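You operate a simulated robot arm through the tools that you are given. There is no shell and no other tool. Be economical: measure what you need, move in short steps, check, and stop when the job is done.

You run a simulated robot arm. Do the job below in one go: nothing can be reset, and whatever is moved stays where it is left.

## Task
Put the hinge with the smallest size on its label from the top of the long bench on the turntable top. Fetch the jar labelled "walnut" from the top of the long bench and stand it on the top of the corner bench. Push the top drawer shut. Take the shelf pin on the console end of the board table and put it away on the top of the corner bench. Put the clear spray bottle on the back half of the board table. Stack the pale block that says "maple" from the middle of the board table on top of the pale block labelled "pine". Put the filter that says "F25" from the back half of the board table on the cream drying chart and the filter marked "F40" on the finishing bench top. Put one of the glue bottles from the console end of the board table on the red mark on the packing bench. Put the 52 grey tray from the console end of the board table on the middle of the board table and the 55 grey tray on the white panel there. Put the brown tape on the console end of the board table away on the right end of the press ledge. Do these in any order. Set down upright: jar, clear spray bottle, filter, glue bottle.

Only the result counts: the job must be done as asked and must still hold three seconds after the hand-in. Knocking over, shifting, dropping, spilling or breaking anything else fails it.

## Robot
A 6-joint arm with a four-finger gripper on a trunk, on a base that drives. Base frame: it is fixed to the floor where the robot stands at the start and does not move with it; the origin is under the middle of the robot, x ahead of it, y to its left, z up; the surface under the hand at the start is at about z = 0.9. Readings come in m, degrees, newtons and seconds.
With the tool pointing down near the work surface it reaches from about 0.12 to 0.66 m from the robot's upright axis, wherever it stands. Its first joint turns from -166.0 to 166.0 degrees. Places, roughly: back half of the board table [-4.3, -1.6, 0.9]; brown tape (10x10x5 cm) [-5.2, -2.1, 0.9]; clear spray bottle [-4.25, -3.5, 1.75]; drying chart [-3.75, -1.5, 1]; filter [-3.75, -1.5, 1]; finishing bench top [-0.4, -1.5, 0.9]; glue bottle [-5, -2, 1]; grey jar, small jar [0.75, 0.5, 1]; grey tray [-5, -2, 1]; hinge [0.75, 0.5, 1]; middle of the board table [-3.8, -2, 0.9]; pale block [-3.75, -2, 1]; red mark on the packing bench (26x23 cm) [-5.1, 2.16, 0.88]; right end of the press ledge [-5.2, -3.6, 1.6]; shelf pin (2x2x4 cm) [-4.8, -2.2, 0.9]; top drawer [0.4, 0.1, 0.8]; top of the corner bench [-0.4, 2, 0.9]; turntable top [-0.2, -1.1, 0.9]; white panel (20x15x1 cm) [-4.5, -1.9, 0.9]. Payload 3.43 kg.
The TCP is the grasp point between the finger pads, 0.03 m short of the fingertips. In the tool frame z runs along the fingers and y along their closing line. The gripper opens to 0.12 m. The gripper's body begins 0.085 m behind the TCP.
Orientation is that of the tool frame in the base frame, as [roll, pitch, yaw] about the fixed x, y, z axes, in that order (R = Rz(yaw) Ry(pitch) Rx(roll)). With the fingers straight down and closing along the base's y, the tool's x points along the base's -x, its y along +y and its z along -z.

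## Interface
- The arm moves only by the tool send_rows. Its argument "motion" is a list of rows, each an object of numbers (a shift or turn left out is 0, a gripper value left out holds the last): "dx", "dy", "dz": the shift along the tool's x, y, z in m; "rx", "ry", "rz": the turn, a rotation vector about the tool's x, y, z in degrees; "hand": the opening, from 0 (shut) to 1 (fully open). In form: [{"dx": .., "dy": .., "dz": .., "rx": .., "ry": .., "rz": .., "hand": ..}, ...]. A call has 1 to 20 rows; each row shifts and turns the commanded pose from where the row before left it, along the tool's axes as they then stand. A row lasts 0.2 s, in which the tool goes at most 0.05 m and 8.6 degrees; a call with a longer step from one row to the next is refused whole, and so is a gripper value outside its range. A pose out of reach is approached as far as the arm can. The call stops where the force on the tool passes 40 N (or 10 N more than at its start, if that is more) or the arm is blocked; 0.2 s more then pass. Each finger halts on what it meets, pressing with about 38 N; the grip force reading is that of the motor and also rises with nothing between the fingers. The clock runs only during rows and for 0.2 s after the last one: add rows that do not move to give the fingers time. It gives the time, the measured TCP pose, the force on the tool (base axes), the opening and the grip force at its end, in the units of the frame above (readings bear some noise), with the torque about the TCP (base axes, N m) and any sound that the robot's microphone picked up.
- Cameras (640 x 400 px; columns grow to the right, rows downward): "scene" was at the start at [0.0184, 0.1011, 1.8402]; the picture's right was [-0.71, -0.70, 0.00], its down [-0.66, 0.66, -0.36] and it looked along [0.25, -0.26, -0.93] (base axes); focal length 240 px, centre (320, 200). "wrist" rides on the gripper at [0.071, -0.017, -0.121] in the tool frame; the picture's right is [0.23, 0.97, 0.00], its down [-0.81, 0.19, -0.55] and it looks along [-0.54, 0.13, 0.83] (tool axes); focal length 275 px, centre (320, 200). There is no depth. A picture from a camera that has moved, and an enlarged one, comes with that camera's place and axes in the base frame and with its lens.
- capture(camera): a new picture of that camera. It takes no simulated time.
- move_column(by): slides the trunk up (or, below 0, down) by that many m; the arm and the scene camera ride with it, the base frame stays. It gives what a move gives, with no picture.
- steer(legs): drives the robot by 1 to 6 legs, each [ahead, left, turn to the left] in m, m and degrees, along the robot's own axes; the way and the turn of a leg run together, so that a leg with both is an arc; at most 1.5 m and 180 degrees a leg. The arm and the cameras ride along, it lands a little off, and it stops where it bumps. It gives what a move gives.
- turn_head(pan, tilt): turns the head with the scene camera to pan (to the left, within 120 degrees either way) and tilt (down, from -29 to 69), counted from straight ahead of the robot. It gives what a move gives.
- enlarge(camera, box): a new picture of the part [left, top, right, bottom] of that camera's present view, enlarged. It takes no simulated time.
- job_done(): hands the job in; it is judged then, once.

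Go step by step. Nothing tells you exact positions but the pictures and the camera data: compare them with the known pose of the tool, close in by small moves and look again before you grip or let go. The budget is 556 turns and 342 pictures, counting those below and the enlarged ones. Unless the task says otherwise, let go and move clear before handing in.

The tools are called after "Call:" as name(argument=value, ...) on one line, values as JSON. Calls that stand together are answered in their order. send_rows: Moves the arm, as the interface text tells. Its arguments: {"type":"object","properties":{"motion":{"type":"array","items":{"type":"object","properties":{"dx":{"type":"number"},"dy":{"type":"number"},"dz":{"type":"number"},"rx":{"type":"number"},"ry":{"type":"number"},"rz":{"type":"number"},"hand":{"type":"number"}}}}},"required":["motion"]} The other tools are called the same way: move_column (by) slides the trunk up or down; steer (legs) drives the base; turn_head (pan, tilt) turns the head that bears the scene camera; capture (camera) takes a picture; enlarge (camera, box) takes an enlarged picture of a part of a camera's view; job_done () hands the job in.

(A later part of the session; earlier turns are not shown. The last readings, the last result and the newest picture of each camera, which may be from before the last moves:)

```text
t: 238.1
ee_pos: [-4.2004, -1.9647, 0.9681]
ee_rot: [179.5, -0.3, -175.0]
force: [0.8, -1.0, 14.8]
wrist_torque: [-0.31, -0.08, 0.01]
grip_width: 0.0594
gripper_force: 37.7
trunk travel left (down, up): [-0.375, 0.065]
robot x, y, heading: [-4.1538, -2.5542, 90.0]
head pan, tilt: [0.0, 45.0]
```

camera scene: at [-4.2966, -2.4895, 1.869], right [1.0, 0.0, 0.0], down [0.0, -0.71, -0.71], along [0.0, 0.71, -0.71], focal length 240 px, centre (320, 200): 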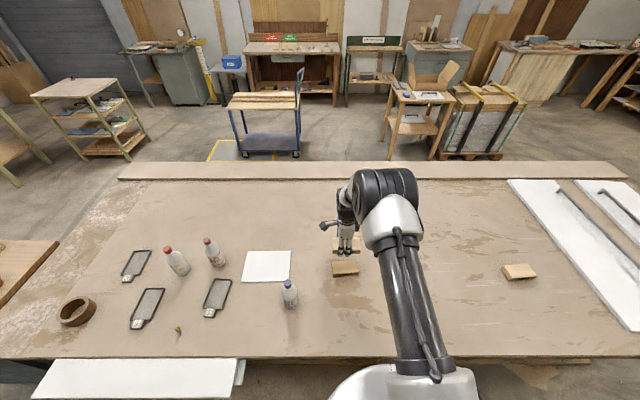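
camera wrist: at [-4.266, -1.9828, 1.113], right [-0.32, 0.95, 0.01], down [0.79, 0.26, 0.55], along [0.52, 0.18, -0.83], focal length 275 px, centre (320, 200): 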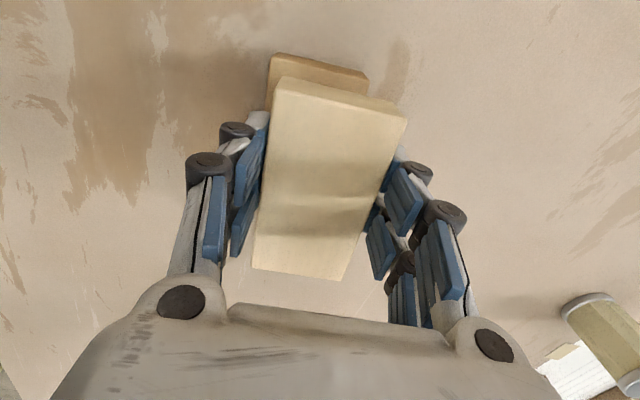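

Contact. Releasing and lifting clear.

Call:
send_rows(motion=[{"hand": 0.55}, {"hand": 0.62}, {}, {"dz": -0.03}, {"dz": -0.045}, {"dz": -0.045}, {"dz": -0.045}])

Call:
capture(camera="wrist")

Call:
capture(camera="scene")

```text
t: 239.7
ee_pos: [-4.2007, -1.967, 1.131]
ee_rot: [179.7, 0.0, -174.9]
force: [0.1, -0.7, 0.0]
wrist_torque: [0.04, -0.02, 0.0]
grip_width: 0.0743
gripper_force: 0.0
trunk travel left (down, up): [-0.375, 0.065]
robot x, y, heading: [-4.1587, -2.5498, 90.1]
head pan, tilt: [0.0, 45.0]
```

```text
230 pictures are left
camera wrist: at [-4.2709, -1.9923, 1.2505], right [-0.32, 0.95, 0.01], down [0.79, 0.26, 0.55], along [0.52, 0.18, -0.83], focal length 275 px, centre (320, 200)
```

wrist: 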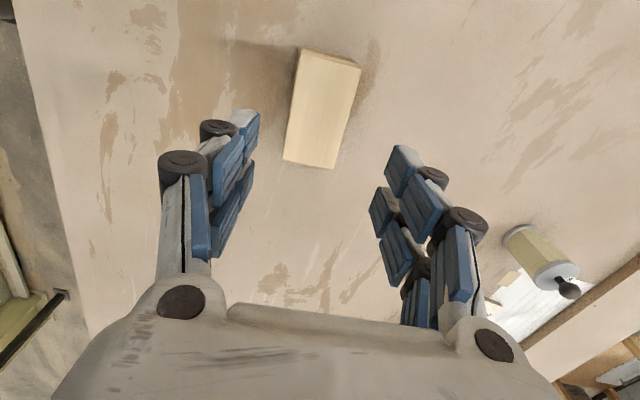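

```text
229 pictures are left
camera scene: at [-4.2961, -2.4912, 1.8692], right [1.0, 0.0, 0.0], down [0.0, -0.71, -0.71], along [0.0, 0.71, -0.71], focal length 240 px, centre (320, 200)
```

scene: 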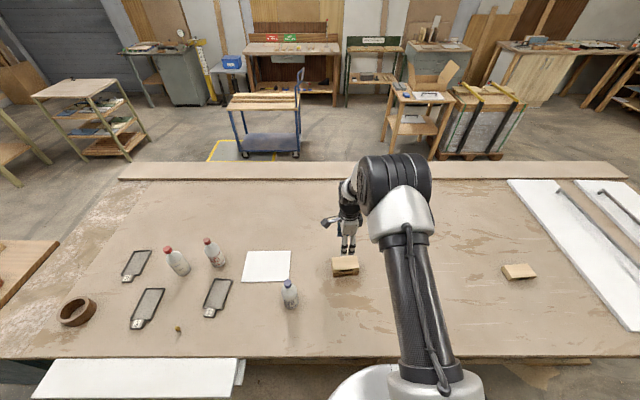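

Maple sits on pine. Before strafing further west, I need to check the white-topped thing by the table's south edge.

Call:
turn_head(pan=60, tilt=55)

Call:
capture(camera="scene")

```text
t: 241.0
ee_pos: [-4.2027, -1.9657, 1.1296]
ee_rot: [179.6, -0.2, -174.9]
force: [0.1, 0.1, -0.4]
wrist_torque: [0.03, -0.02, 0.01]
grip_width: 0.0743
gripper_force: 0.1
trunk travel left (down, up): [-0.375, 0.065]
robot x, y, heading: [-4.1566, -2.5522, 90.1]
head pan, tilt: [60.0, 55.0]
```

```text
228 pictures are left
camera scene: at [-4.3584, -2.5349, 1.8557], right [0.5, 0.87, 0.0], down [0.71, -0.41, -0.57], along [-0.5, 0.29, -0.82], focal length 240 px, centre (320, 200)
```

scene: 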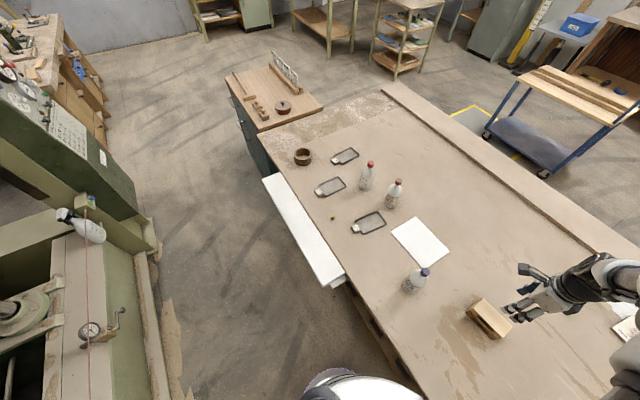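

It's just a thin white drop-leaf shelf out to y≈-2.39, so I can pass. I'll raise/retract the arm, rotate the gripper for the 55 tray, and strafe west.

Call:
send_rows(motion=[{"dz": -0.04, "rz": -8}, {"dz": -0.04, "rz": -8}, {"dz": -0.04, "rz": -8, "hand": 1}, {"rz": -8}, {"rz": -8}, {"rz": -8}, {"rz": -8}, {"rz": -8}, {"rz": -8}, {"rz": -8}])

Call:
steer(legs=[[0, 0.5, 0]])

Call:
capture(camera="wrist")

Call:
turn_head(pan=10, tilt=50)

Call:
capture(camera="scene")

```text
t: 243.2
ee_pos: [-4.1998, -1.9686, 1.2525]
ee_rot: [179.8, 0.5, -94.8]
force: [-0.5, -0.5, -0.3]
wrist_torque: [0.02, 0.0, -0.05]
grip_width: 0.1201
gripper_force: 0.1
trunk travel left (down, up): [-0.375, 0.065]
robot x, y, heading: [-4.1548, -2.5543, 89.8]
head pan, tilt: [60.0, 55.0]
```

```text
t: 246.2
ee_pos: [-4.7101, -1.9636, 1.2523]
ee_rot: [179.8, 0.4, -95.6]
force: [-0.7, -0.1, -0.3]
wrist_torque: [0.03, -0.03, -0.01]
grip_width: 0.1201
gripper_force: 0.1
trunk travel left (down, up): [-0.375, 0.065]
robot x, y, heading: [-4.676, -2.5473, 89.1]
head pan, tilt: [60.0, 55.0]
```

```text
227 pictures are left
camera wrist: at [-4.7017, -2.0389, 1.3706], right [-0.99, -0.13, 0.0], down [-0.11, 0.82, 0.56], along [-0.08, 0.55, -0.83], focal length 275 px, centre (320, 200)
```

wrist: 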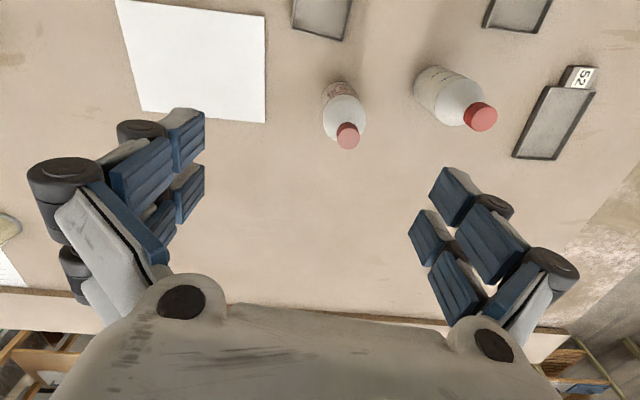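

```text
t: 247.4
ee_pos: [-4.7119, -1.9629, 1.251]
ee_rot: [179.8, 0.4, -95.7]
force: [0.3, 0.3, 0.3]
wrist_torque: [0.03, 0.0, -0.03]
grip_width: 0.1201
gripper_force: 0.1
trunk travel left (down, up): [-0.375, 0.065]
robot x, y, heading: [-4.6772, -2.5475, 89.1]
head pan, tilt: [10.0, 50.0]
```

```text
226 pictures are left
camera scene: at [-4.8287, -2.4898, 1.8622], right [0.99, 0.16, 0.0], down [0.12, -0.76, -0.64], along [-0.1, 0.63, -0.77], focal length 240 px, centre (320, 200)
```

scene: 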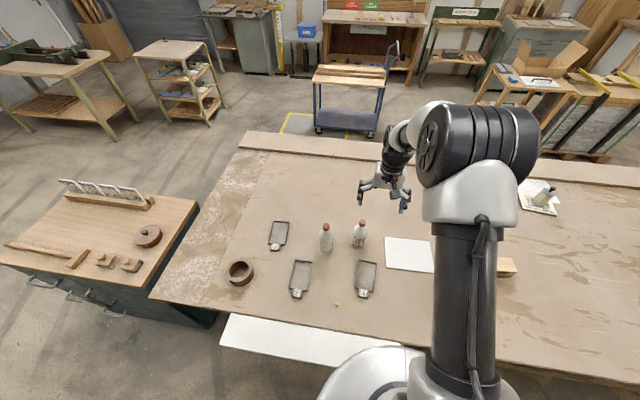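

Call:
enlarge(camera="scene", box=[220, 210, 440, 310])

```text
2.91 times, centred on (330, 260) of scene
camera zoom: at [-4.8287, -2.4898, 1.8622], right [0.99, 0.16, 0.0], down [0.12, -0.76, -0.64], along [-0.1, 0.63, -0.77], focal length 698 px, centre (291, 26)
```

zoom: 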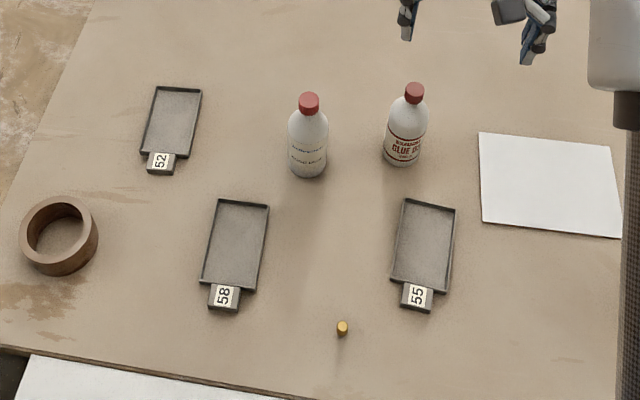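

Tray 55 centre ≈(-4.705,-2.075), 7 cm wide, axis ~7° off y. Moving above it and descending.

Call:
send_rows(motion=[{"dx": 0.04, "dy": -0.006, "rz": 1}, {"dx": 0.04, "dy": -0.006}, {"dx": 0.03, "dy": -0.006}, {"dz": 0.045}, {"dz": 0.045}, {"dz": 0.045}, {"dz": 0.045}, {}])

Call:
capture(camera="wrist")

Call:
enlarge(camera="scene", box=[280, 210, 440, 310])

```text
t: 249.2
ee_pos: [-4.7095, -2.0767, 1.0699]
ee_rot: [179.8, 0.4, -96.7]
force: [0.4, 0.1, 0.1]
wrist_torque: [0.02, -0.03, 0.01]
grip_width: 0.1198
gripper_force: 0.0
trunk travel left (down, up): [-0.375, 0.065]
robot x, y, heading: [-4.6751, -2.5466, 89.3]
head pan, tilt: [10.0, 50.0]
```

```text
224 pictures are left
camera wrist: at [-4.6997, -2.1518, 1.1883], right [-0.99, -0.11, 0.0], down [-0.09, 0.82, 0.56], along [-0.07, 0.56, -0.83], focal length 275 px, centre (320, 200)
```

wrist: 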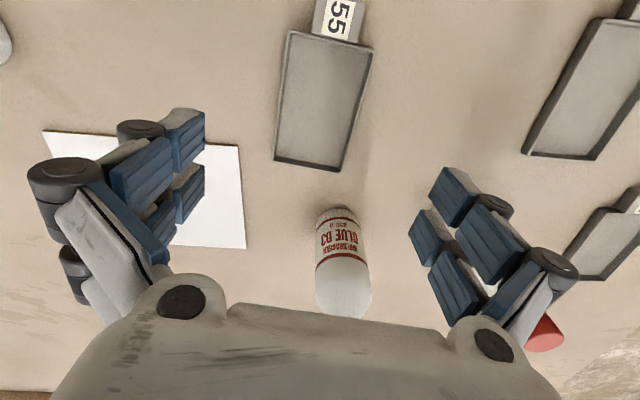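

```text
4.00 times, centred on (360, 260) of scene
camera zoom: at [-4.8285, -2.4907, 1.8623], right [0.99, 0.16, 0.0], down [0.12, -0.76, -0.64], along [-0.1, 0.64, -0.77], focal length 960 px, centre (160, -40)
```

zoom: 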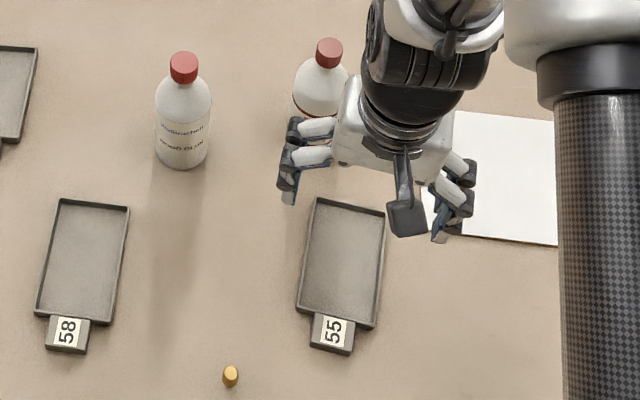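

Call:
send_rows(motion=[{"dz": 0.045}, {"dz": 0.045}, {"dz": 0.03}, {"dz": 0.008, "rz": -1.5}, {}])

Call:
capture(camera="wrist")

```text
t: 250.4
ee_pos: [-4.7067, -2.0727, 0.9429]
ee_rot: [179.8, 0.4, -95.2]
force: [0.1, -0.2, 0.3]
wrist_torque: [0.01, 0.02, 0.01]
grip_width: 0.1201
gripper_force: 0.0
trunk travel left (down, up): [-0.375, 0.065]
robot x, y, heading: [-4.6753, -2.5456, 89.2]
head pan, tilt: [10.0, 50.0]
```

```text
222 pictures are left
camera wrist: at [-4.6965, -2.1482, 1.0617], right [-0.99, -0.14, 0.0], down [-0.12, 0.82, 0.56], along [-0.08, 0.55, -0.83], focal length 275 px, centre (320, 200)
```

wrist: 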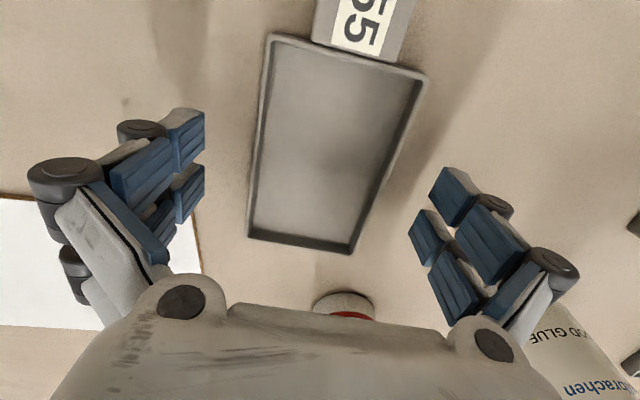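

Call:
send_rows(motion=[{"dz": 0.005}, {"dz": 0.004}, {"hand": 0.8}, {"hand": 0.6}, {"hand": 0.45}, {}, {}])

Call:
capture(camera="wrist")

```text
t: 252.0
ee_pos: [-4.7051, -2.0734, 0.9366]
ee_rot: [179.7, 0.5, -95.2]
force: [8.4, 0.5, 19.4]
wrist_torque: [-0.76, -0.59, 0.05]
grip_width: 0.0777
gripper_force: 35.8
trunk travel left (down, up): [-0.375, 0.065]
robot x, y, heading: [-4.6732, -2.5483, 88.9]
head pan, tilt: [10.0, 50.0]
```

```text
221 pictures are left
camera wrist: at [-4.6946, -2.1479, 1.0545], right [-0.99, -0.14, 0.0], down [-0.11, 0.82, 0.56], along [-0.08, 0.56, -0.83], focal length 275 px, centre (320, 200)
```

wrist: 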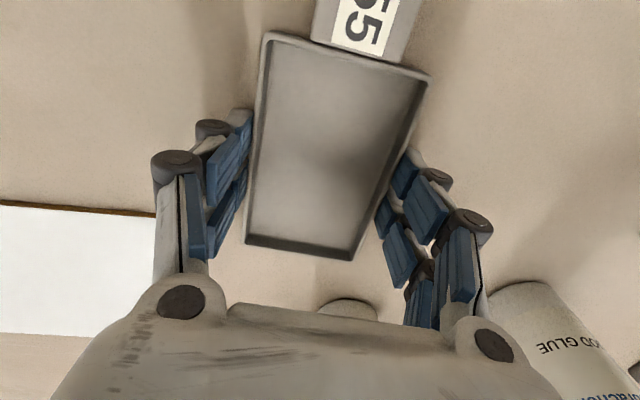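

Tray gripped. Lifting.

Call:
send_rows(motion=[{"dz": -0.01}, {"dz": -0.03}, {"dz": -0.045}, {"dz": -0.045}, {}])

Call:
capture(camera="wrist")

```text
t: 253.2
ee_pos: [-4.7068, -2.0745, 1.0662]
ee_rot: [179.8, 0.4, -95.1]
force: [-0.2, 0.2, -1.7]
wrist_torque: [0.01, 0.0, -0.01]
grip_width: 0.0775
gripper_force: 37.4
trunk travel left (down, up): [-0.375, 0.065]
robot x, y, heading: [-4.6745, -2.55, 89.3]
head pan, tilt: [10.0, 50.0]
```

```text
220 pictures are left
camera wrist: at [-4.6977, -2.1491, 1.1848], right [-0.99, -0.14, 0.0], down [-0.12, 0.82, 0.56], along [-0.08, 0.55, -0.83], focal length 275 px, centre (320, 200)
```

wrist: 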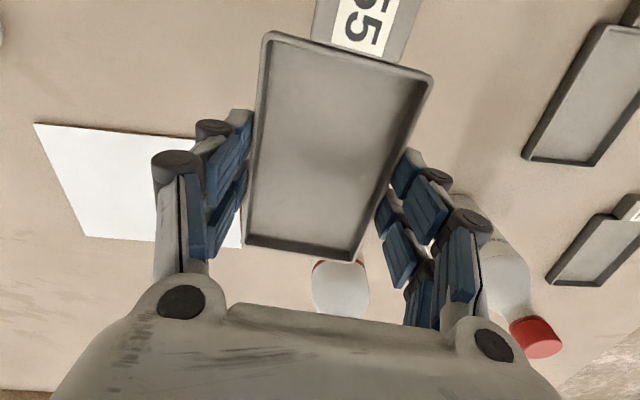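

Raising, shifting the robot east a bit, rotating 90° so the tray's long side lies along the panel.

Call:
send_rows(motion=[{"dz": -0.045}, {"dz": -0.045}, {"dz": -0.045}, {"rz": 8.5}, {"rz": 8.5}, {"rz": 8.5}, {"rz": 8.5}, {"rz": 8.5}, {"rz": 8.5}, {"rz": 8.5}, {"rz": 8.5}, {"rz": 8.5}, {"rz": 8.5}])

Call:
steer(legs=[[0, -0.17, 0]])

```text
t: 256.0
ee_pos: [-4.706, -2.075, 1.2]
ee_rot: [179.6, -0.2, 179.6]
force: [-0.3, 0.1, -0.4]
wrist_torque: [0.02, -0.02, 0.0]
grip_width: 0.0778
gripper_force: 38.2
trunk travel left (down, up): [-0.375, 0.065]
robot x, y, heading: [-4.6751, -2.5481, 89.4]
head pan, tilt: [10.0, 50.0]
```

```text
t: 257.4
ee_pos: [-4.5381, -2.0782, 1.199]
ee_rot: [179.6, -0.2, 179.5]
force: [0.1, -0.6, -1.5]
wrist_torque: [-0.03, 0.03, -0.01]
grip_width: 0.0779
gripper_force: 37.8
trunk travel left (down, up): [-0.375, 0.065]
robot x, y, heading: [-4.5105, -2.5513, 88.9]
head pan, tilt: [10.0, 50.0]
```

Call:
send_rows(motion=[{"dx": -0.008, "dy": 0.044}, {"dx": -0.008, "dy": 0.044}, {"dx": -0.009, "dy": 0.044}, {"dz": 0.045}, {"dz": 0.045}, {"dz": 0.045}, {"dz": 0.04}, {}])

Call:
capture(camera="scene")

Call:
capture(camera="wrist")

```text
t: 259.2
ee_pos: [-4.5131, -1.9439, 1.0247]
ee_rot: [179.5, -0.3, 179.5]
force: [-0.2, -0.6, -1.6]
wrist_torque: [0.04, -0.02, -0.01]
grip_width: 0.0777
gripper_force: 38.2
trunk travel left (down, up): [-0.375, 0.065]
robot x, y, heading: [-4.5118, -2.5479, 88.9]
head pan, tilt: [10.0, 50.0]
```

```text
219 pictures are left
camera scene: at [-4.6637, -2.4922, 1.8622], right [0.99, 0.16, 0.0], down [0.12, -0.76, -0.64], along [-0.1, 0.64, -0.77], focal length 240 px, centre (320, 200)
```

scene: 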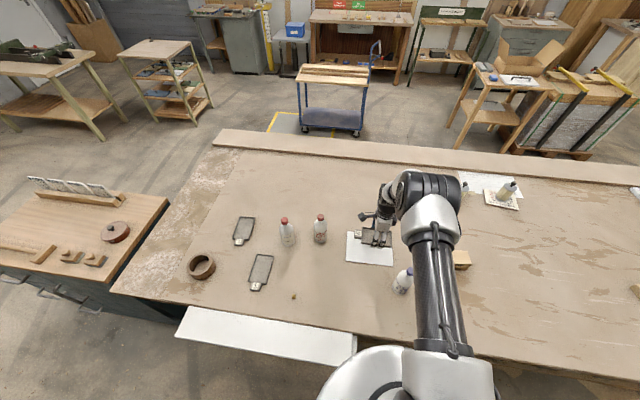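

```text
218 pictures are left
camera wrist: at [-4.5845, -1.9626, 1.1432], right [-0.22, 0.98, 0.01], down [0.81, 0.18, 0.55], along [0.54, 0.13, -0.83], focal length 275 px, centre (320, 200)
```

wrist: 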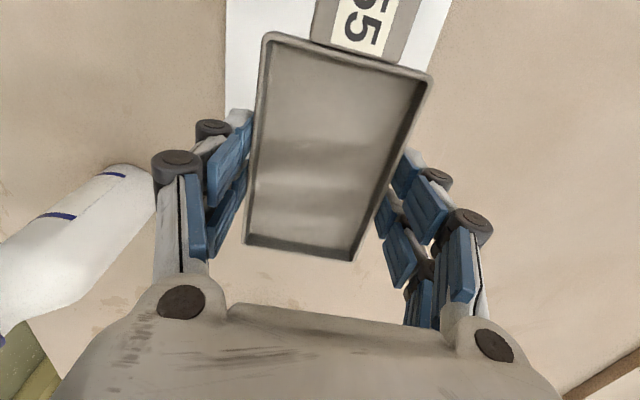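

Well aligned over the panel. Lowering to contact.

Call:
send_rows(motion=[{"dy": -0.005, "dz": 0.04}, {"dz": 0.025}, {"dz": 0.003}, {"dz": 0.002}, {"dz": 0.002}, {"dz": 0.002}, {}])

Call:
enlarge(camera="scene", box=[320, 200, 440, 280])

```text
t: 260.8
ee_pos: [-4.5135, -1.9482, 0.9512]
ee_rot: [179.6, -0.2, 179.5]
force: [1.1, -0.2, -0.4]
wrist_torque: [0.03, -0.01, 0.02]
grip_width: 0.0778
gripper_force: 37.9
trunk travel left (down, up): [-0.375, 0.065]
robot x, y, heading: [-4.5106, -2.5502, 88.9]
head pan, tilt: [10.0, 50.0]
```

```text
5.00 times, centred on (380, 240) of scene
camera zoom: at [-4.6636, -2.4915, 1.8622], right [0.99, 0.16, 0.0], down [0.12, -0.76, -0.64], along [-0.1, 0.64, -0.77], focal length 1200 px, centre (20, 0)
```

zoom: 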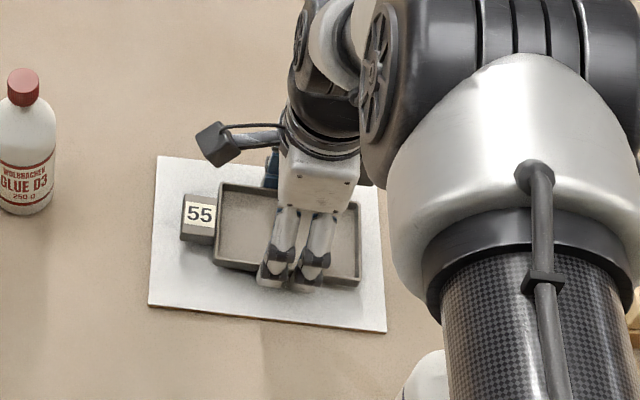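

Call:
send_rows(motion=[{"dz": 0.002}, {"dz": 0.0015}, {"dz": 0.0015}, {"dz": 0.001}, {"dz": 0.001}])

```text
t: 262.0
ee_pos: [-4.5117, -1.9499, 0.9434]
ee_rot: [179.6, -0.2, 179.5]
force: [-0.3, -0.3, -1.4]
wrist_torque: [0.0, -0.05, 0.03]
grip_width: 0.0777
gripper_force: 37.9
trunk travel left (down, up): [-0.375, 0.065]
robot x, y, heading: [-4.5079, -2.5512, 88.8]
head pan, tilt: [10.0, 50.0]
```

Call:
send_rows(motion=[{"dz": 0.001}, {"dz": 0.001}, {"dz": 0.001}, {"dz": 0.001}, {"dz": 0.001}, {"dz": 0.001}])

```text
t: 263.4
ee_pos: [-4.5126, -1.9476, 0.9416]
ee_rot: [179.3, -0.2, 179.4]
force: [3.7, -0.8, 21.9]
wrist_torque: [-0.94, -1.03, 0.11]
grip_width: 0.0778
gripper_force: 37.8
trunk travel left (down, up): [-0.375, 0.065]
robot x, y, heading: [-4.5108, -2.552, 88.9]
head pan, tilt: [10.0, 50.0]
```

Contact. Release and lift.

Call:
send_rows(motion=[{"dz": -0.001, "hand": 0.8}, {"hand": 0.9}, {}, {"dz": -0.03}, {"dz": -0.045}, {"dz": -0.045}, {"dz": -0.045}, {"dz": -0.045}, {"dz": -0.045}, {"dz": -0.03}])

Call:
enlarge(camera="scene", box=[180, 190, 440, 320])

```text
t: 265.6
ee_pos: [-4.5087, -1.9526, 1.2261]
ee_rot: [179.6, -0.2, 179.4]
force: [0.6, 0.0, 0.4]
wrist_torque: [0.0, 0.0, 0.0]
grip_width: 0.1079
gripper_force: 0.1
trunk travel left (down, up): [-0.375, 0.065]
robot x, y, heading: [-4.5137, -2.5506, 88.9]
head pan, tilt: [10.0, 50.0]
```

```text
2.46 times, centred on (310, 255) of scene
camera zoom: at [-4.6634, -2.4922, 1.8622], right [0.99, 0.16, 0.0], down [0.12, -0.76, -0.64], along [-0.1, 0.64, -0.77], focal length 591 px, centre (345, 65)
```

zoom: 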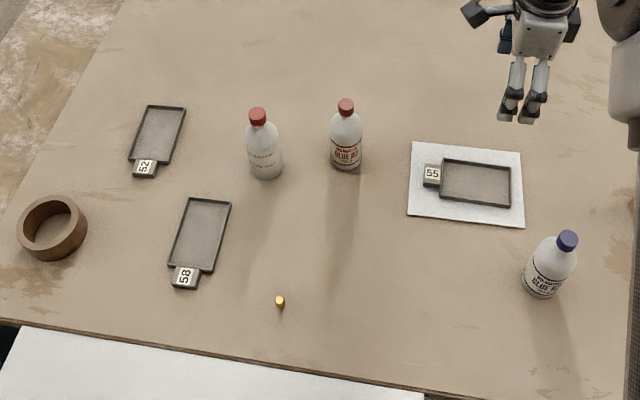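

Tray 55 is on the white panel. Next tray 52 at ≈(-5.113,-1.926): strafe west and rotate the gripper to its axis.

Call:
send_rows(motion=[{"rz": -8.4, "hand": 1}, {"rz": -8.4}, {"rz": -8.4}, {"rz": -8.4}, {"rz": -8.4}, {"rz": -8.4}, {"rz": -8.4}, {"rz": -8.4}, {"rz": -8.4}, {"rz": -8.4}, {"rz": -8.4}, {"rz": -4}])

Call:
steer(legs=[[0, 0.53, 1.1], [0.02, 0, 0]])

Call:
capture(camera="wrist")

Call:
capture(camera="scene")

```text
t: 268.2
ee_pos: [-4.5117, -1.9516, 1.2245]
ee_rot: [179.8, 0.5, -84.0]
force: [0.0, 0.0, -0.8]
wrist_torque: [-0.02, -0.06, 0.02]
grip_width: 0.1203
gripper_force: 0.0
trunk travel left (down, up): [-0.375, 0.065]
robot x, y, heading: [-4.509, -2.5528, 88.6]
head pan, tilt: [10.0, 50.0]
```

```text
t: 271.7
ee_pos: [-5.0677, -1.9296, 1.2235]
ee_rot: [179.9, 0.5, -82.6]
force: [-0.7, -0.5, 1.0]
wrist_torque: [-0.01, 0.01, -0.02]
grip_width: 0.12
gripper_force: 0.1
trunk travel left (down, up): [-0.375, 0.065]
robot x, y, heading: [-5.0487, -2.5321, 90.4]
head pan, tilt: [10.0, 50.0]
```

```text
215 pictures are left
camera wrist: at [-5.041, -2.0002, 1.3436], right [-0.94, -0.35, 0.0], down [-0.29, 0.78, 0.56], along [-0.2, 0.52, -0.83], focal length 275 px, centre (320, 200)
```

wrist: 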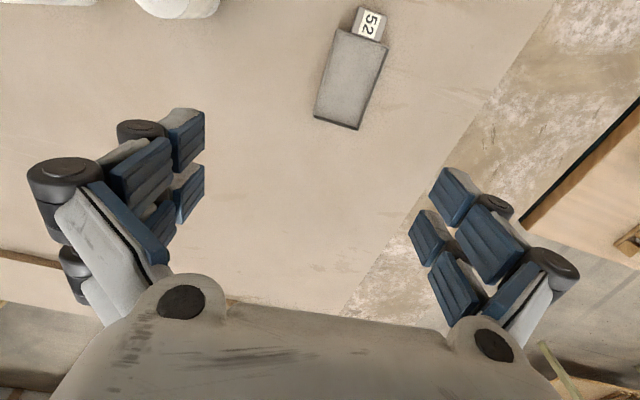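

```text
214 pictures are left
camera scene: at [-5.2046, -2.4737, 1.8623], right [0.98, 0.18, 0.0], down [0.14, -0.75, -0.64], along [-0.12, 0.63, -0.77], focal length 240 px, centre (320, 200)
```

scene: 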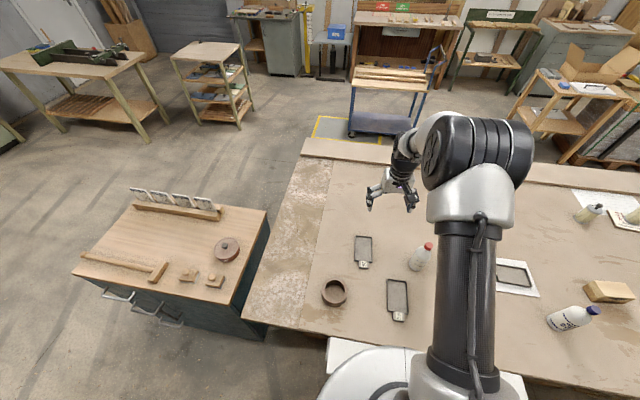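

Call:
send_rows(motion=[{"dx": 0.004, "dy": 0.045, "rz": 3}, {"dz": 0.045}, {"dz": 0.045}, {"dz": 0.045}, {"dz": 0.045}, {"dz": 0.04}, {}])

Call:
capture(camera="wrist")

```text
t: 273.3
ee_pos: [-5.1101, -1.9385, 1.0047]
ee_rot: [179.7, 0.5, -85.6]
force: [0.5, -0.2, -0.6]
wrist_torque: [0.02, 0.03, 0.0]
grip_width: 0.1198
gripper_force: 0.0
trunk travel left (down, up): [-0.375, 0.065]
robot x, y, heading: [-5.0476, -2.5327, 90.5]
head pan, tilt: [10.0, 50.0]
```

```text
213 pictures are left
camera wrist: at [-5.088, -2.0112, 1.1238], right [-0.95, -0.3, 0.0], down [-0.25, 0.79, 0.56], along [-0.17, 0.53, -0.83], focal length 275 px, centre (320, 200)
```

wrist: 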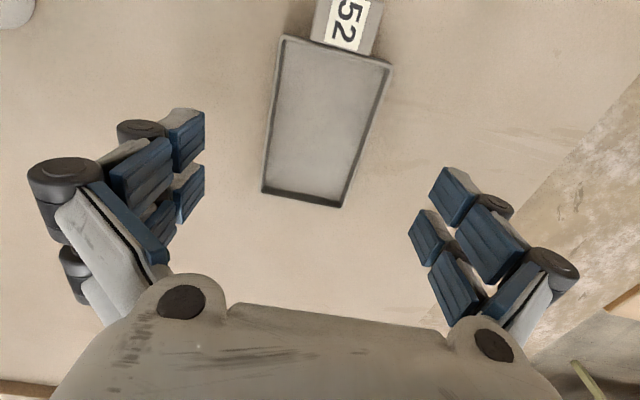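

Call:
send_rows(motion=[{"dz": 0.04}, {"dz": 0.02}, {"dz": 0.006}, {"hand": 0.85}, {"hand": 0.7}, {"hand": 0.5}, {}, {}])

Call:
capture(camera="wrist")

```text
t: 275.1
ee_pos: [-5.1113, -1.9364, 0.9382]
ee_rot: [179.7, 0.5, -85.6]
force: [0.8, -0.5, 1.3]
wrist_torque: [-0.02, -0.06, 0.03]
grip_width: 0.0774
gripper_force: 35.7
trunk travel left (down, up): [-0.375, 0.065]
robot x, y, heading: [-5.0489, -2.5278, 90.5]
head pan, tilt: [10.0, 50.0]
```

```text
212 pictures are left
camera wrist: at [-5.0886, -2.008, 1.0577], right [-0.95, -0.3, 0.0], down [-0.25, 0.79, 0.56], along [-0.17, 0.53, -0.83], focal length 275 px, centre (320, 200)
```

wrist: 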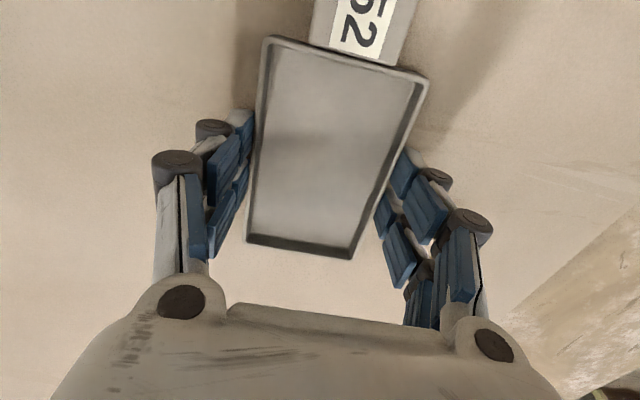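

Tray 52 gripped. Lift and carry east to the table's middle.

Call:
send_rows(motion=[{"dz": -0.02}, {"dz": -0.045}, {"dz": -0.045}, {"dz": -0.045}, {"dz": -0.045}, {"dz": -0.045}, {"dz": -0.045}])

Call:
steer(legs=[[0, -1.28, -0.5]])

Call:
capture(camera="scene")

Call:
capture(camera="wrist")

```text
t: 276.7
ee_pos: [-5.1111, -1.9403, 1.2254]
ee_rot: [179.9, 0.4, -85.6]
force: [0.2, -0.4, -1.3]
wrist_torque: [0.05, 0.01, -0.03]
grip_width: 0.0772
gripper_force: 37.8
trunk travel left (down, up): [-0.375, 0.065]
robot x, y, heading: [-5.0486, -2.5323, 90.6]
head pan, tilt: [10.0, 50.0]
```

```text
t: 283.0
ee_pos: [-3.8684, -1.9238, 1.2258]
ee_rot: [179.8, 0.4, -85.0]
force: [0.2, 0.4, -0.3]
wrist_torque: [0.03, -0.03, 0.04]
grip_width: 0.0775
gripper_force: 37.9
trunk travel left (down, up): [-0.375, 0.065]
robot x, y, heading: [-3.8004, -2.5132, 91.1]
head pan, tilt: [10.0, 50.0]
```

```text
211 pictures are left
camera scene: at [-3.958, -2.4586, 1.8622], right [0.98, 0.19, 0.0], down [0.15, -0.75, -0.64], along [-0.12, 0.63, -0.77], focal length 240 px, centre (320, 200)
```

scene: 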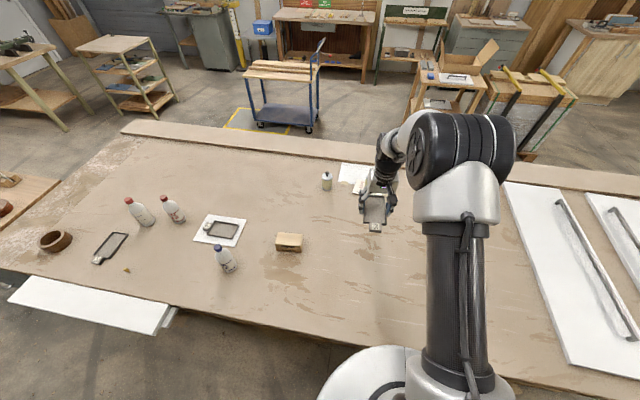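

```text
210 pictures are left
camera wrist: at [-3.8466, -1.9959, 1.3435], right [-0.95, -0.31, 0.0], down [-0.26, 0.79, 0.56], along [-0.18, 0.53, -0.83], focal length 275 px, centre (320, 200)
```

wrist: 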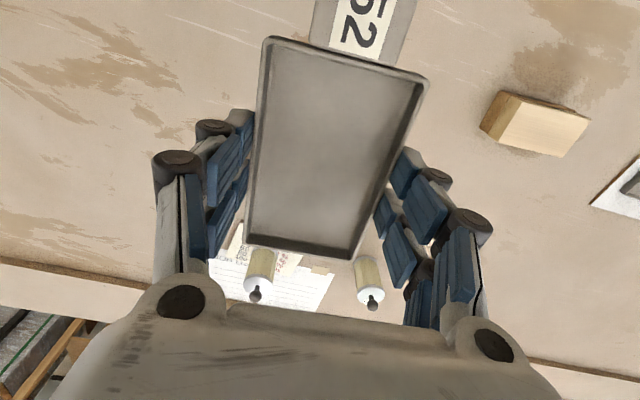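

Placing tray 52 at about (-3.82,-2.0).

Call:
send_rows(motion=[{"dx": 0.04, "dy": -0.019}, {"dx": 0.04, "dy": -0.019}, {"dz": 0.045}, {"dz": 0.045}, {"dz": 0.045}, {"dz": 0.045}, {"dz": 0.045}, {"dz": 0.04}, {}])

Call:
send_rows(motion=[{"dz": 0.005}, {"dz": 0.004}, {"dz": 0.003}, {"dz": 0.002}, {"dz": 0.0015}, {"dz": 0.0015}, {"dz": 0.0015}, {"dz": 0.0015}])

```text
t: 285.0
ee_pos: [-3.8263, -2.0008, 0.9587]
ee_rot: [179.7, 0.4, -85.0]
force: [-0.3, 0.3, -1.4]
wrist_torque: [0.04, 0.04, -0.04]
grip_width: 0.0777
gripper_force: 37.7
trunk travel left (down, up): [-0.375, 0.065]
robot x, y, heading: [-3.8053, -2.5152, 90.7]
head pan, tilt: [10.0, 50.0]
```

```text
t: 286.8
ee_pos: [-3.827, -1.9985, 0.9383]
ee_rot: [179.8, 0.5, -85.0]
force: [0.0, 0.0, -0.4]
wrist_torque: [0.02, 0.01, -0.05]
grip_width: 0.0775
gripper_force: 38.4
trunk travel left (down, up): [-0.375, 0.065]
robot x, y, heading: [-3.801, -2.5126, 91.0]
head pan, tilt: [10.0, 50.0]
```

Call:
send_rows(motion=[{"dz": 0.001}, {"dz": 0.001}, {"dz": 0.001}, {"dz": 0.001}, {"dz": 0.001}])

```text
t: 287.9
ee_pos: [-3.8255, -1.9962, 0.9376]
ee_rot: [179.8, 0.9, -85.0]
force: [-0.9, -4.0, 19.0]
wrist_torque: [-0.36, -0.03, 0.02]
grip_width: 0.0775
gripper_force: 38.2
trunk travel left (down, up): [-0.375, 0.065]
robot x, y, heading: [-3.8041, -2.5092, 91.0]
head pan, tilt: [10.0, 50.0]
stopped in row 5: the force on the tool passed its limit at 42 N (the readings are from after the stop); the commanded pose is now the measured one
```

Call:
send_rows(motion=[{"dz": -0.001, "hand": 0.8}, {"hand": 0.9}, {}, {"dz": -0.03}, {"dz": -0.045}, {"dz": -0.045}, {"dz": -0.045}, {"dz": -0.045}, {"dz": -0.045}, {"dz": -0.03}])

Call:
capture(camera="wrist")

```text
t: 290.1
ee_pos: [-3.8277, -2.0008, 1.2218]
ee_rot: [179.8, 0.8, -85.0]
force: [-0.3, -1.1, 0.3]
wrist_torque: [0.03, 0.01, 0.01]
grip_width: 0.1082
gripper_force: 0.3
trunk travel left (down, up): [-0.375, 0.065]
robot x, y, heading: [-3.8014, -2.5128, 90.9]
head pan, tilt: [10.0, 50.0]
```

```text
209 pictures are left
camera wrist: at [-3.8048, -2.0731, 1.3403], right [-0.95, -0.31, 0.0], down [-0.26, 0.78, 0.56], along [-0.18, 0.54, -0.83], focal length 275 px, centre (320, 200)
```

wrist: 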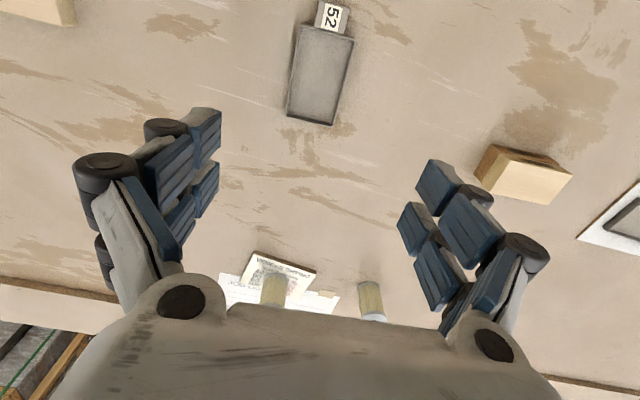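

Tray 52 is in the middle. Next, the spray bottle: strafe to x≈-4.25 and turn to face the press.

Call:
steer(legs=[[0, 0.45, -0.9], [-0.1, 0, 0], [0, 0, 180]])

Call:
turn_head(pan=0, tilt=10)

Call:
capture(camera="scene")

```text
t: 300.9
ee_pos: [-4.2807, -3.1274, 1.2211]
ee_rot: [179.9, 0.7, 90.6]
force: [-0.8, -0.2, -0.6]
wrist_torque: [-0.03, -0.01, 0.01]
grip_width: 0.1081
gripper_force: 0.0
trunk travel left (down, up): [-0.375, 0.065]
robot x, y, heading: [-4.2681, -2.6155, -93.2]
head pan, tilt: [10.0, 50.0]
```

```text
t: 301.9
ee_pos: [-4.281, -3.1257, 1.2205]
ee_rot: [179.8, 0.7, 90.6]
force: [0.3, -0.5, -0.6]
wrist_torque: [-0.02, -0.01, -0.02]
grip_width: 0.108
gripper_force: 0.1
trunk travel left (down, up): [-0.375, 0.065]
robot x, y, heading: [-4.2696, -2.6128, -93.2]
head pan, tilt: [0.0, 10.0]
```

```text
208 pictures are left
camera scene: at [-4.1327, -2.694, 1.924], right [-1.0, 0.06, 0.0], down [0.01, 0.17, -0.98], along [-0.06, -0.98, -0.17], focal length 240 px, centre (320, 200)
```

scene: 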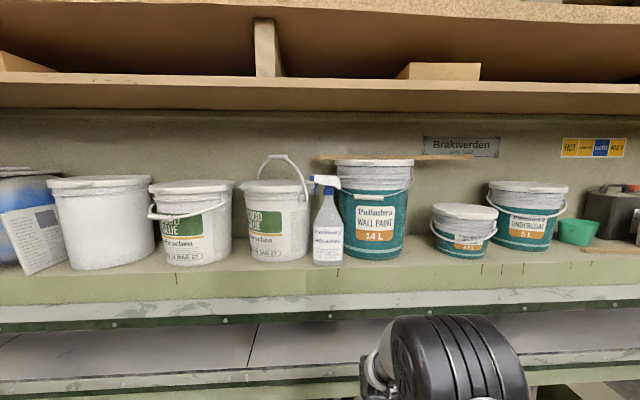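

The spray bottle is on the ledge at ≈(-4.20,-3.40), base z≈1.60, between two buckets. Zooming for its geometry.

Call:
enlarge(camera="scene", box=[230, 150, 390, 290])

Call:
enlarge(camera="scene", box=[420, 160, 640, 290])

```text
2.86 times, centred on (310, 220) of scene
camera zoom: at [-4.1327, -2.694, 1.924], right [-1.0, 0.06, 0.0], down [0.01, 0.17, -0.98], along [-0.06, -0.98, -0.17], focal length 686 px, centre (349, 143)
```

zoom: 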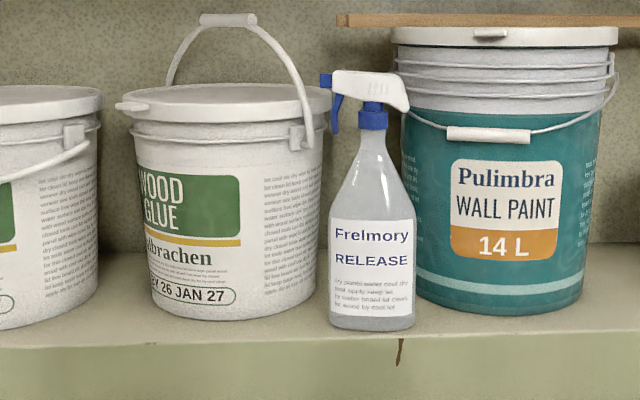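

```text
2.91 times, centred on (530, 225) of scene
camera zoom: at [-4.1327, -2.694, 1.924], right [-1.0, 0.06, 0.0], down [0.01, 0.17, -0.98], along [-0.06, -0.98, -0.17], focal length 698 px, centre (-291, 127)
```

zoom: 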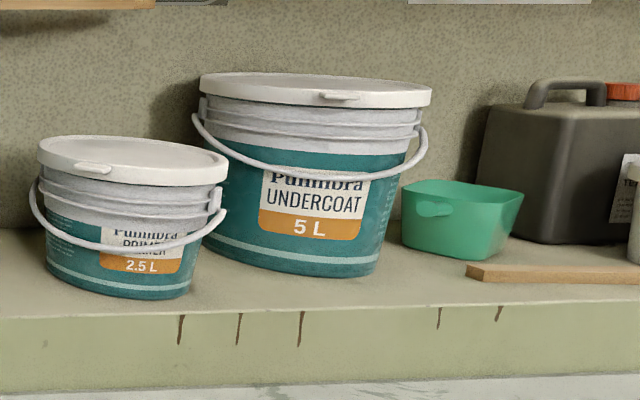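

I'll grip the bottle's neck horizontally (fingers pointing at the press). First raise the arm and rotate the tool to horizontal in the aisle.

Call:
steer(legs=[[0, 0, 3]])

Call:
send_rows(motion=[{"dz": -0.045, "hand": 0.45}, {"dz": -0.045}, {"dz": -0.045}, {"dz": -0.045}, {"dz": -0.045}, {"dx": -0.03, "ry": -8}, {"ry": -8}, {"ry": -8}, {"ry": -8}, {"ry": -8}, {"ry": -8}, {"ry": -8}, {"ry": -8}, {"ry": -8}, {"ry": -8}, {"ry": -8}, {"ry": -2}])

Call:
capture(camera="scene")

Call:
capture(camera="wrist")

```text
t: 302.8
ee_pos: [-4.2535, -3.127, 1.2211]
ee_rot: [-180.0, 0.7, 93.5]
force: [0.3, 0.8, -0.3]
wrist_torque: [0.01, 0.02, 0.0]
grip_width: 0.1079
gripper_force: 0.1
trunk travel left (down, up): [-0.375, 0.065]
robot x, y, heading: [-4.2673, -2.6122, -90.4]
head pan, tilt: [0.0, 10.0]
```

```text
t: 306.4
ee_pos: [-4.2538, -3.1575, 1.4458]
ee_rot: [11.9, 89.2, -74.5]
force: [-0.7, -0.1, -0.5]
wrist_torque: [0.03, -0.02, 0.02]
grip_width: 0.0542
gripper_force: 0.0
out of reach, approached as far as the arm can: row 11, 16
trunk travel left (down, up): [-0.375, 0.065]
robot x, y, heading: [-4.2693, -2.6116, -90.6]
head pan, tilt: [0.0, 10.0]
```

```text
205 pictures are left
camera scene: at [-4.1287, -2.6857, 1.9241], right [-1.0, 0.01, 0.0], down [0.0, 0.17, -0.98], along [-0.01, -0.98, -0.17], focal length 240 px, centre (320, 200)
```

scene: 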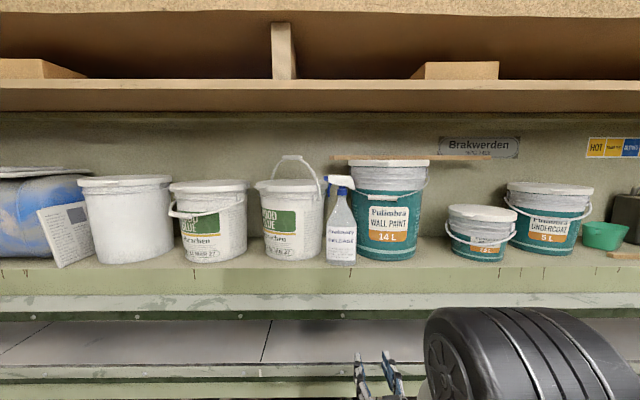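

```text
204 pictures are left
camera wrist: at [-4.2777, -3.04, 1.3723], right [0.97, 0.06, -0.23], down [0.15, 0.57, 0.8], along [0.18, -0.82, 0.55], focal length 275 px, centre (320, 200)
```

wrist: 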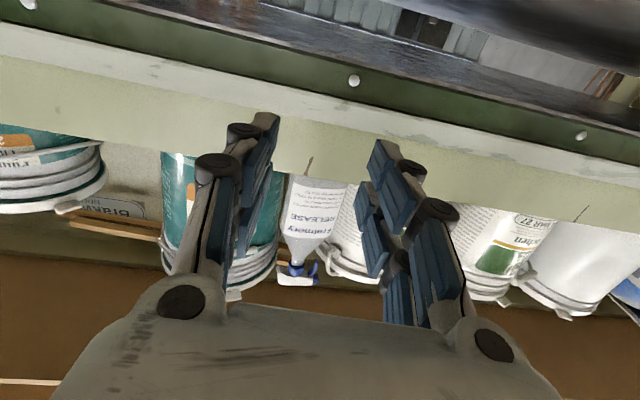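

Tool is horizontal. Squaring it up and raising to neck height (z≈1.795), staying in front of the ledge.

Call:
send_rows(motion=[{"rx": 3.7}, {"dx": -0.044}, {"dx": -0.044}, {"dx": -0.044}, {"dx": -0.044}, {"dx": -0.044}, {"dx": -0.044}, {"dx": -0.044}, {"dx": -0.042}, {}])

Call:
capture(camera="scene")

Call:
capture(camera="wrist")

```text
t: 308.6
ee_pos: [-4.2562, -3.1535, 1.7931]
ee_rot: [15.9, 89.3, -74.0]
force: [-0.3, 0.1, -0.7]
wrist_torque: [-0.05, 0.01, 0.01]
grip_width: 0.0538
gripper_force: 0.1
trunk travel left (down, up): [-0.375, 0.065]
robot x, y, heading: [-4.2625, -2.6148, -90.2]
head pan, tilt: [0.0, 10.0]
```

```text
203 pictures are left
camera scene: at [-4.1286, -2.687, 1.924], right [-1.0, 0.01, 0.0], down [0.0, 0.17, -0.98], along [-0.01, -0.98, -0.17], focal length 240 px, centre (320, 200)
```

scene: 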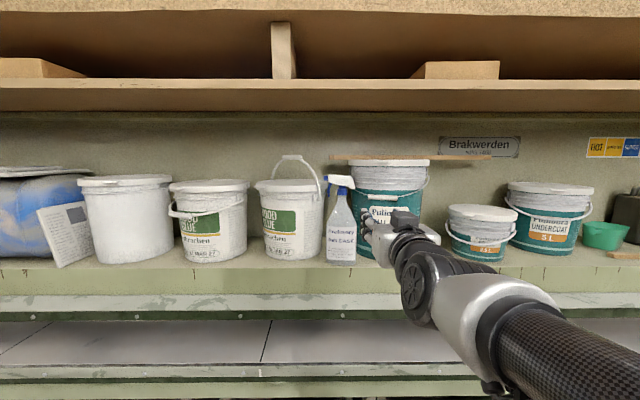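

```text
202 pictures are left
camera wrist: at [-4.2735, -3.0349, 1.7198], right [0.97, 0.0, -0.23], down [0.19, 0.56, 0.8], along [0.12, -0.83, 0.55], focal length 275 px, centre (320, 200)
```

wrist: 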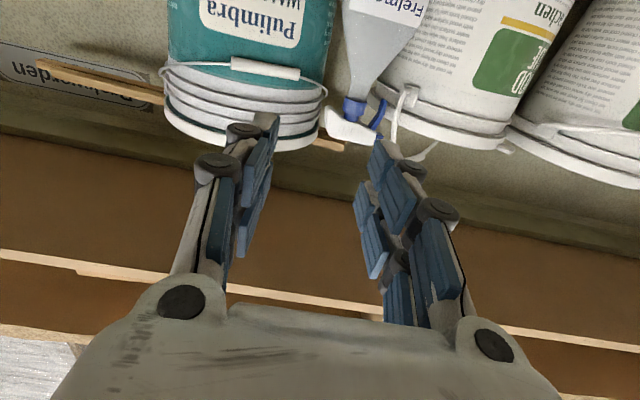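

Neck is at ≈(-4.204,-3.44,1.79). Aligning x/z, driving slightly closer, then approaching.

Call:
send_rows(motion=[{"dy": 0.027, "dx": 0.002}, {"dy": 0.026, "dx": 0.002}, {}])

Call:
steer(legs=[[0.1, 0, 0]])

Call:
capture(camera="wrist")

Call:
enlarge(camera="scene", box=[260, 140, 420, 280])

```text
t: 309.4
ee_pos: [-4.2034, -3.1531, 1.7896]
ee_rot: [16.0, 89.2, -74.1]
force: [-0.7, -0.1, 0.7]
wrist_torque: [-0.02, 0.0, -0.01]
grip_width: 0.0542
gripper_force: 0.0
trunk travel left (down, up): [-0.375, 0.065]
robot x, y, heading: [-4.2663, -2.6139, -90.2]
head pan, tilt: [0.0, 10.0]
```

```text
t: 310.5
ee_pos: [-4.2022, -3.2505, 1.7896]
ee_rot: [16.3, 89.3, -73.8]
force: [-0.2, -0.8, -0.6]
wrist_torque: [-0.04, 0.01, 0.0]
grip_width: 0.0544
gripper_force: 0.1
trunk travel left (down, up): [-0.375, 0.065]
robot x, y, heading: [-4.2675, -2.7087, -90.0]
head pan, tilt: [0.0, 10.0]
```

```text
201 pictures are left
camera wrist: at [-4.2197, -3.1304, 1.7157], right [0.97, 0.0, -0.23], down [0.19, 0.56, 0.8], along [0.13, -0.83, 0.55], focal length 275 px, centre (320, 200)
```

wrist: 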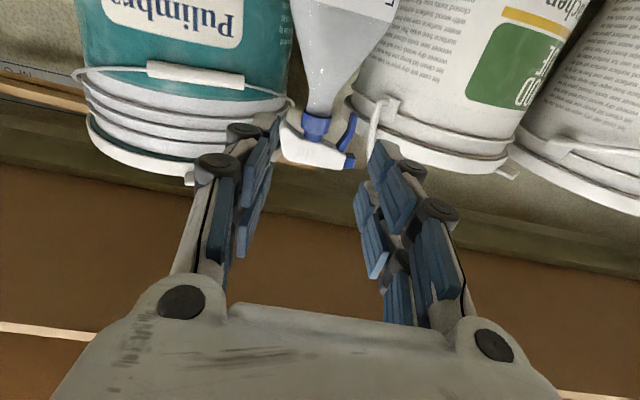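

```text
2.86 times, centred on (340, 210) of scene
camera zoom: at [-4.129, -2.7822, 1.9241], right [-1.0, 0.0, 0.0], down [0.0, 0.17, -0.98], along [0.0, -0.98, -0.17], focal length 686 px, centre (263, 171)
```

zoom: 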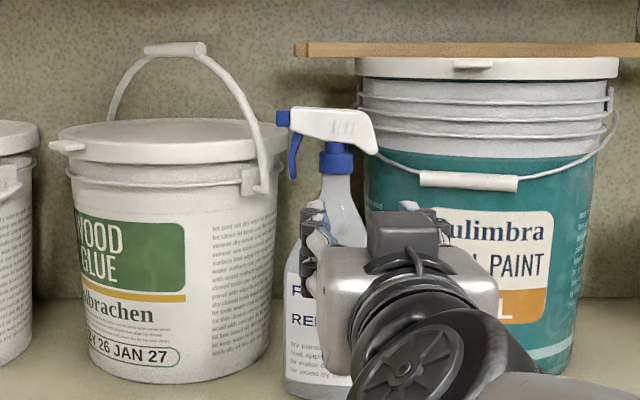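

Call:
send_rows(motion=[{"dx": 0.003, "hand": 0.39}, {"dz": 0.04}, {"dz": 0.04}, {"dz": 0.03}, {}])

Call:
capture(camera="wrist")

Call:
enlarge(camera="scene", box=[260, 140, 420, 280])

```text
t: 311.7
ee_pos: [-4.2048, -3.357, 1.7913]
ee_rot: [16.7, 89.2, -73.3]
force: [0.0, 0.1, 0.4]
wrist_torque: [0.06, -0.02, 0.0]
grip_width: 0.047
gripper_force: 0.0
trunk travel left (down, up): [-0.375, 0.065]
robot x, y, heading: [-4.2677, -2.7114, -90.0]
head pan, tilt: [0.0, 10.0]
```

```text
199 pictures are left
camera wrist: at [-4.2209, -3.2394, 1.7159], right [0.97, 0.0, -0.23], down [0.19, 0.56, 0.8], along [0.13, -0.83, 0.55], focal length 275 px, centre (320, 200)
```

wrist: 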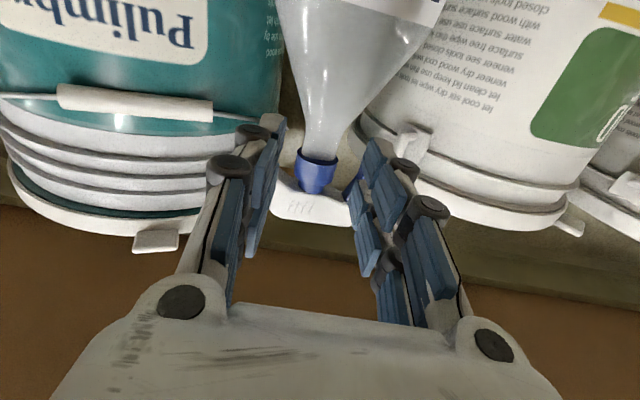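

```text
2.86 times, centred on (340, 210) of scene
camera zoom: at [-4.1291, -2.7805, 1.9241], right [-1.0, 0.0, 0.0], down [0.0, 0.17, -0.98], along [0.0, -0.98, -0.17], focal length 686 px, centre (263, 171)
```

zoom: 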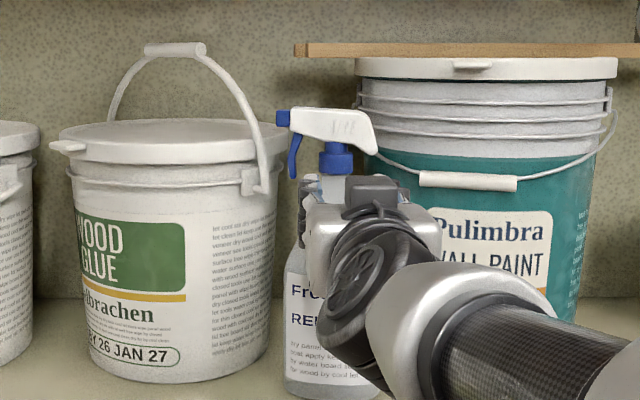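

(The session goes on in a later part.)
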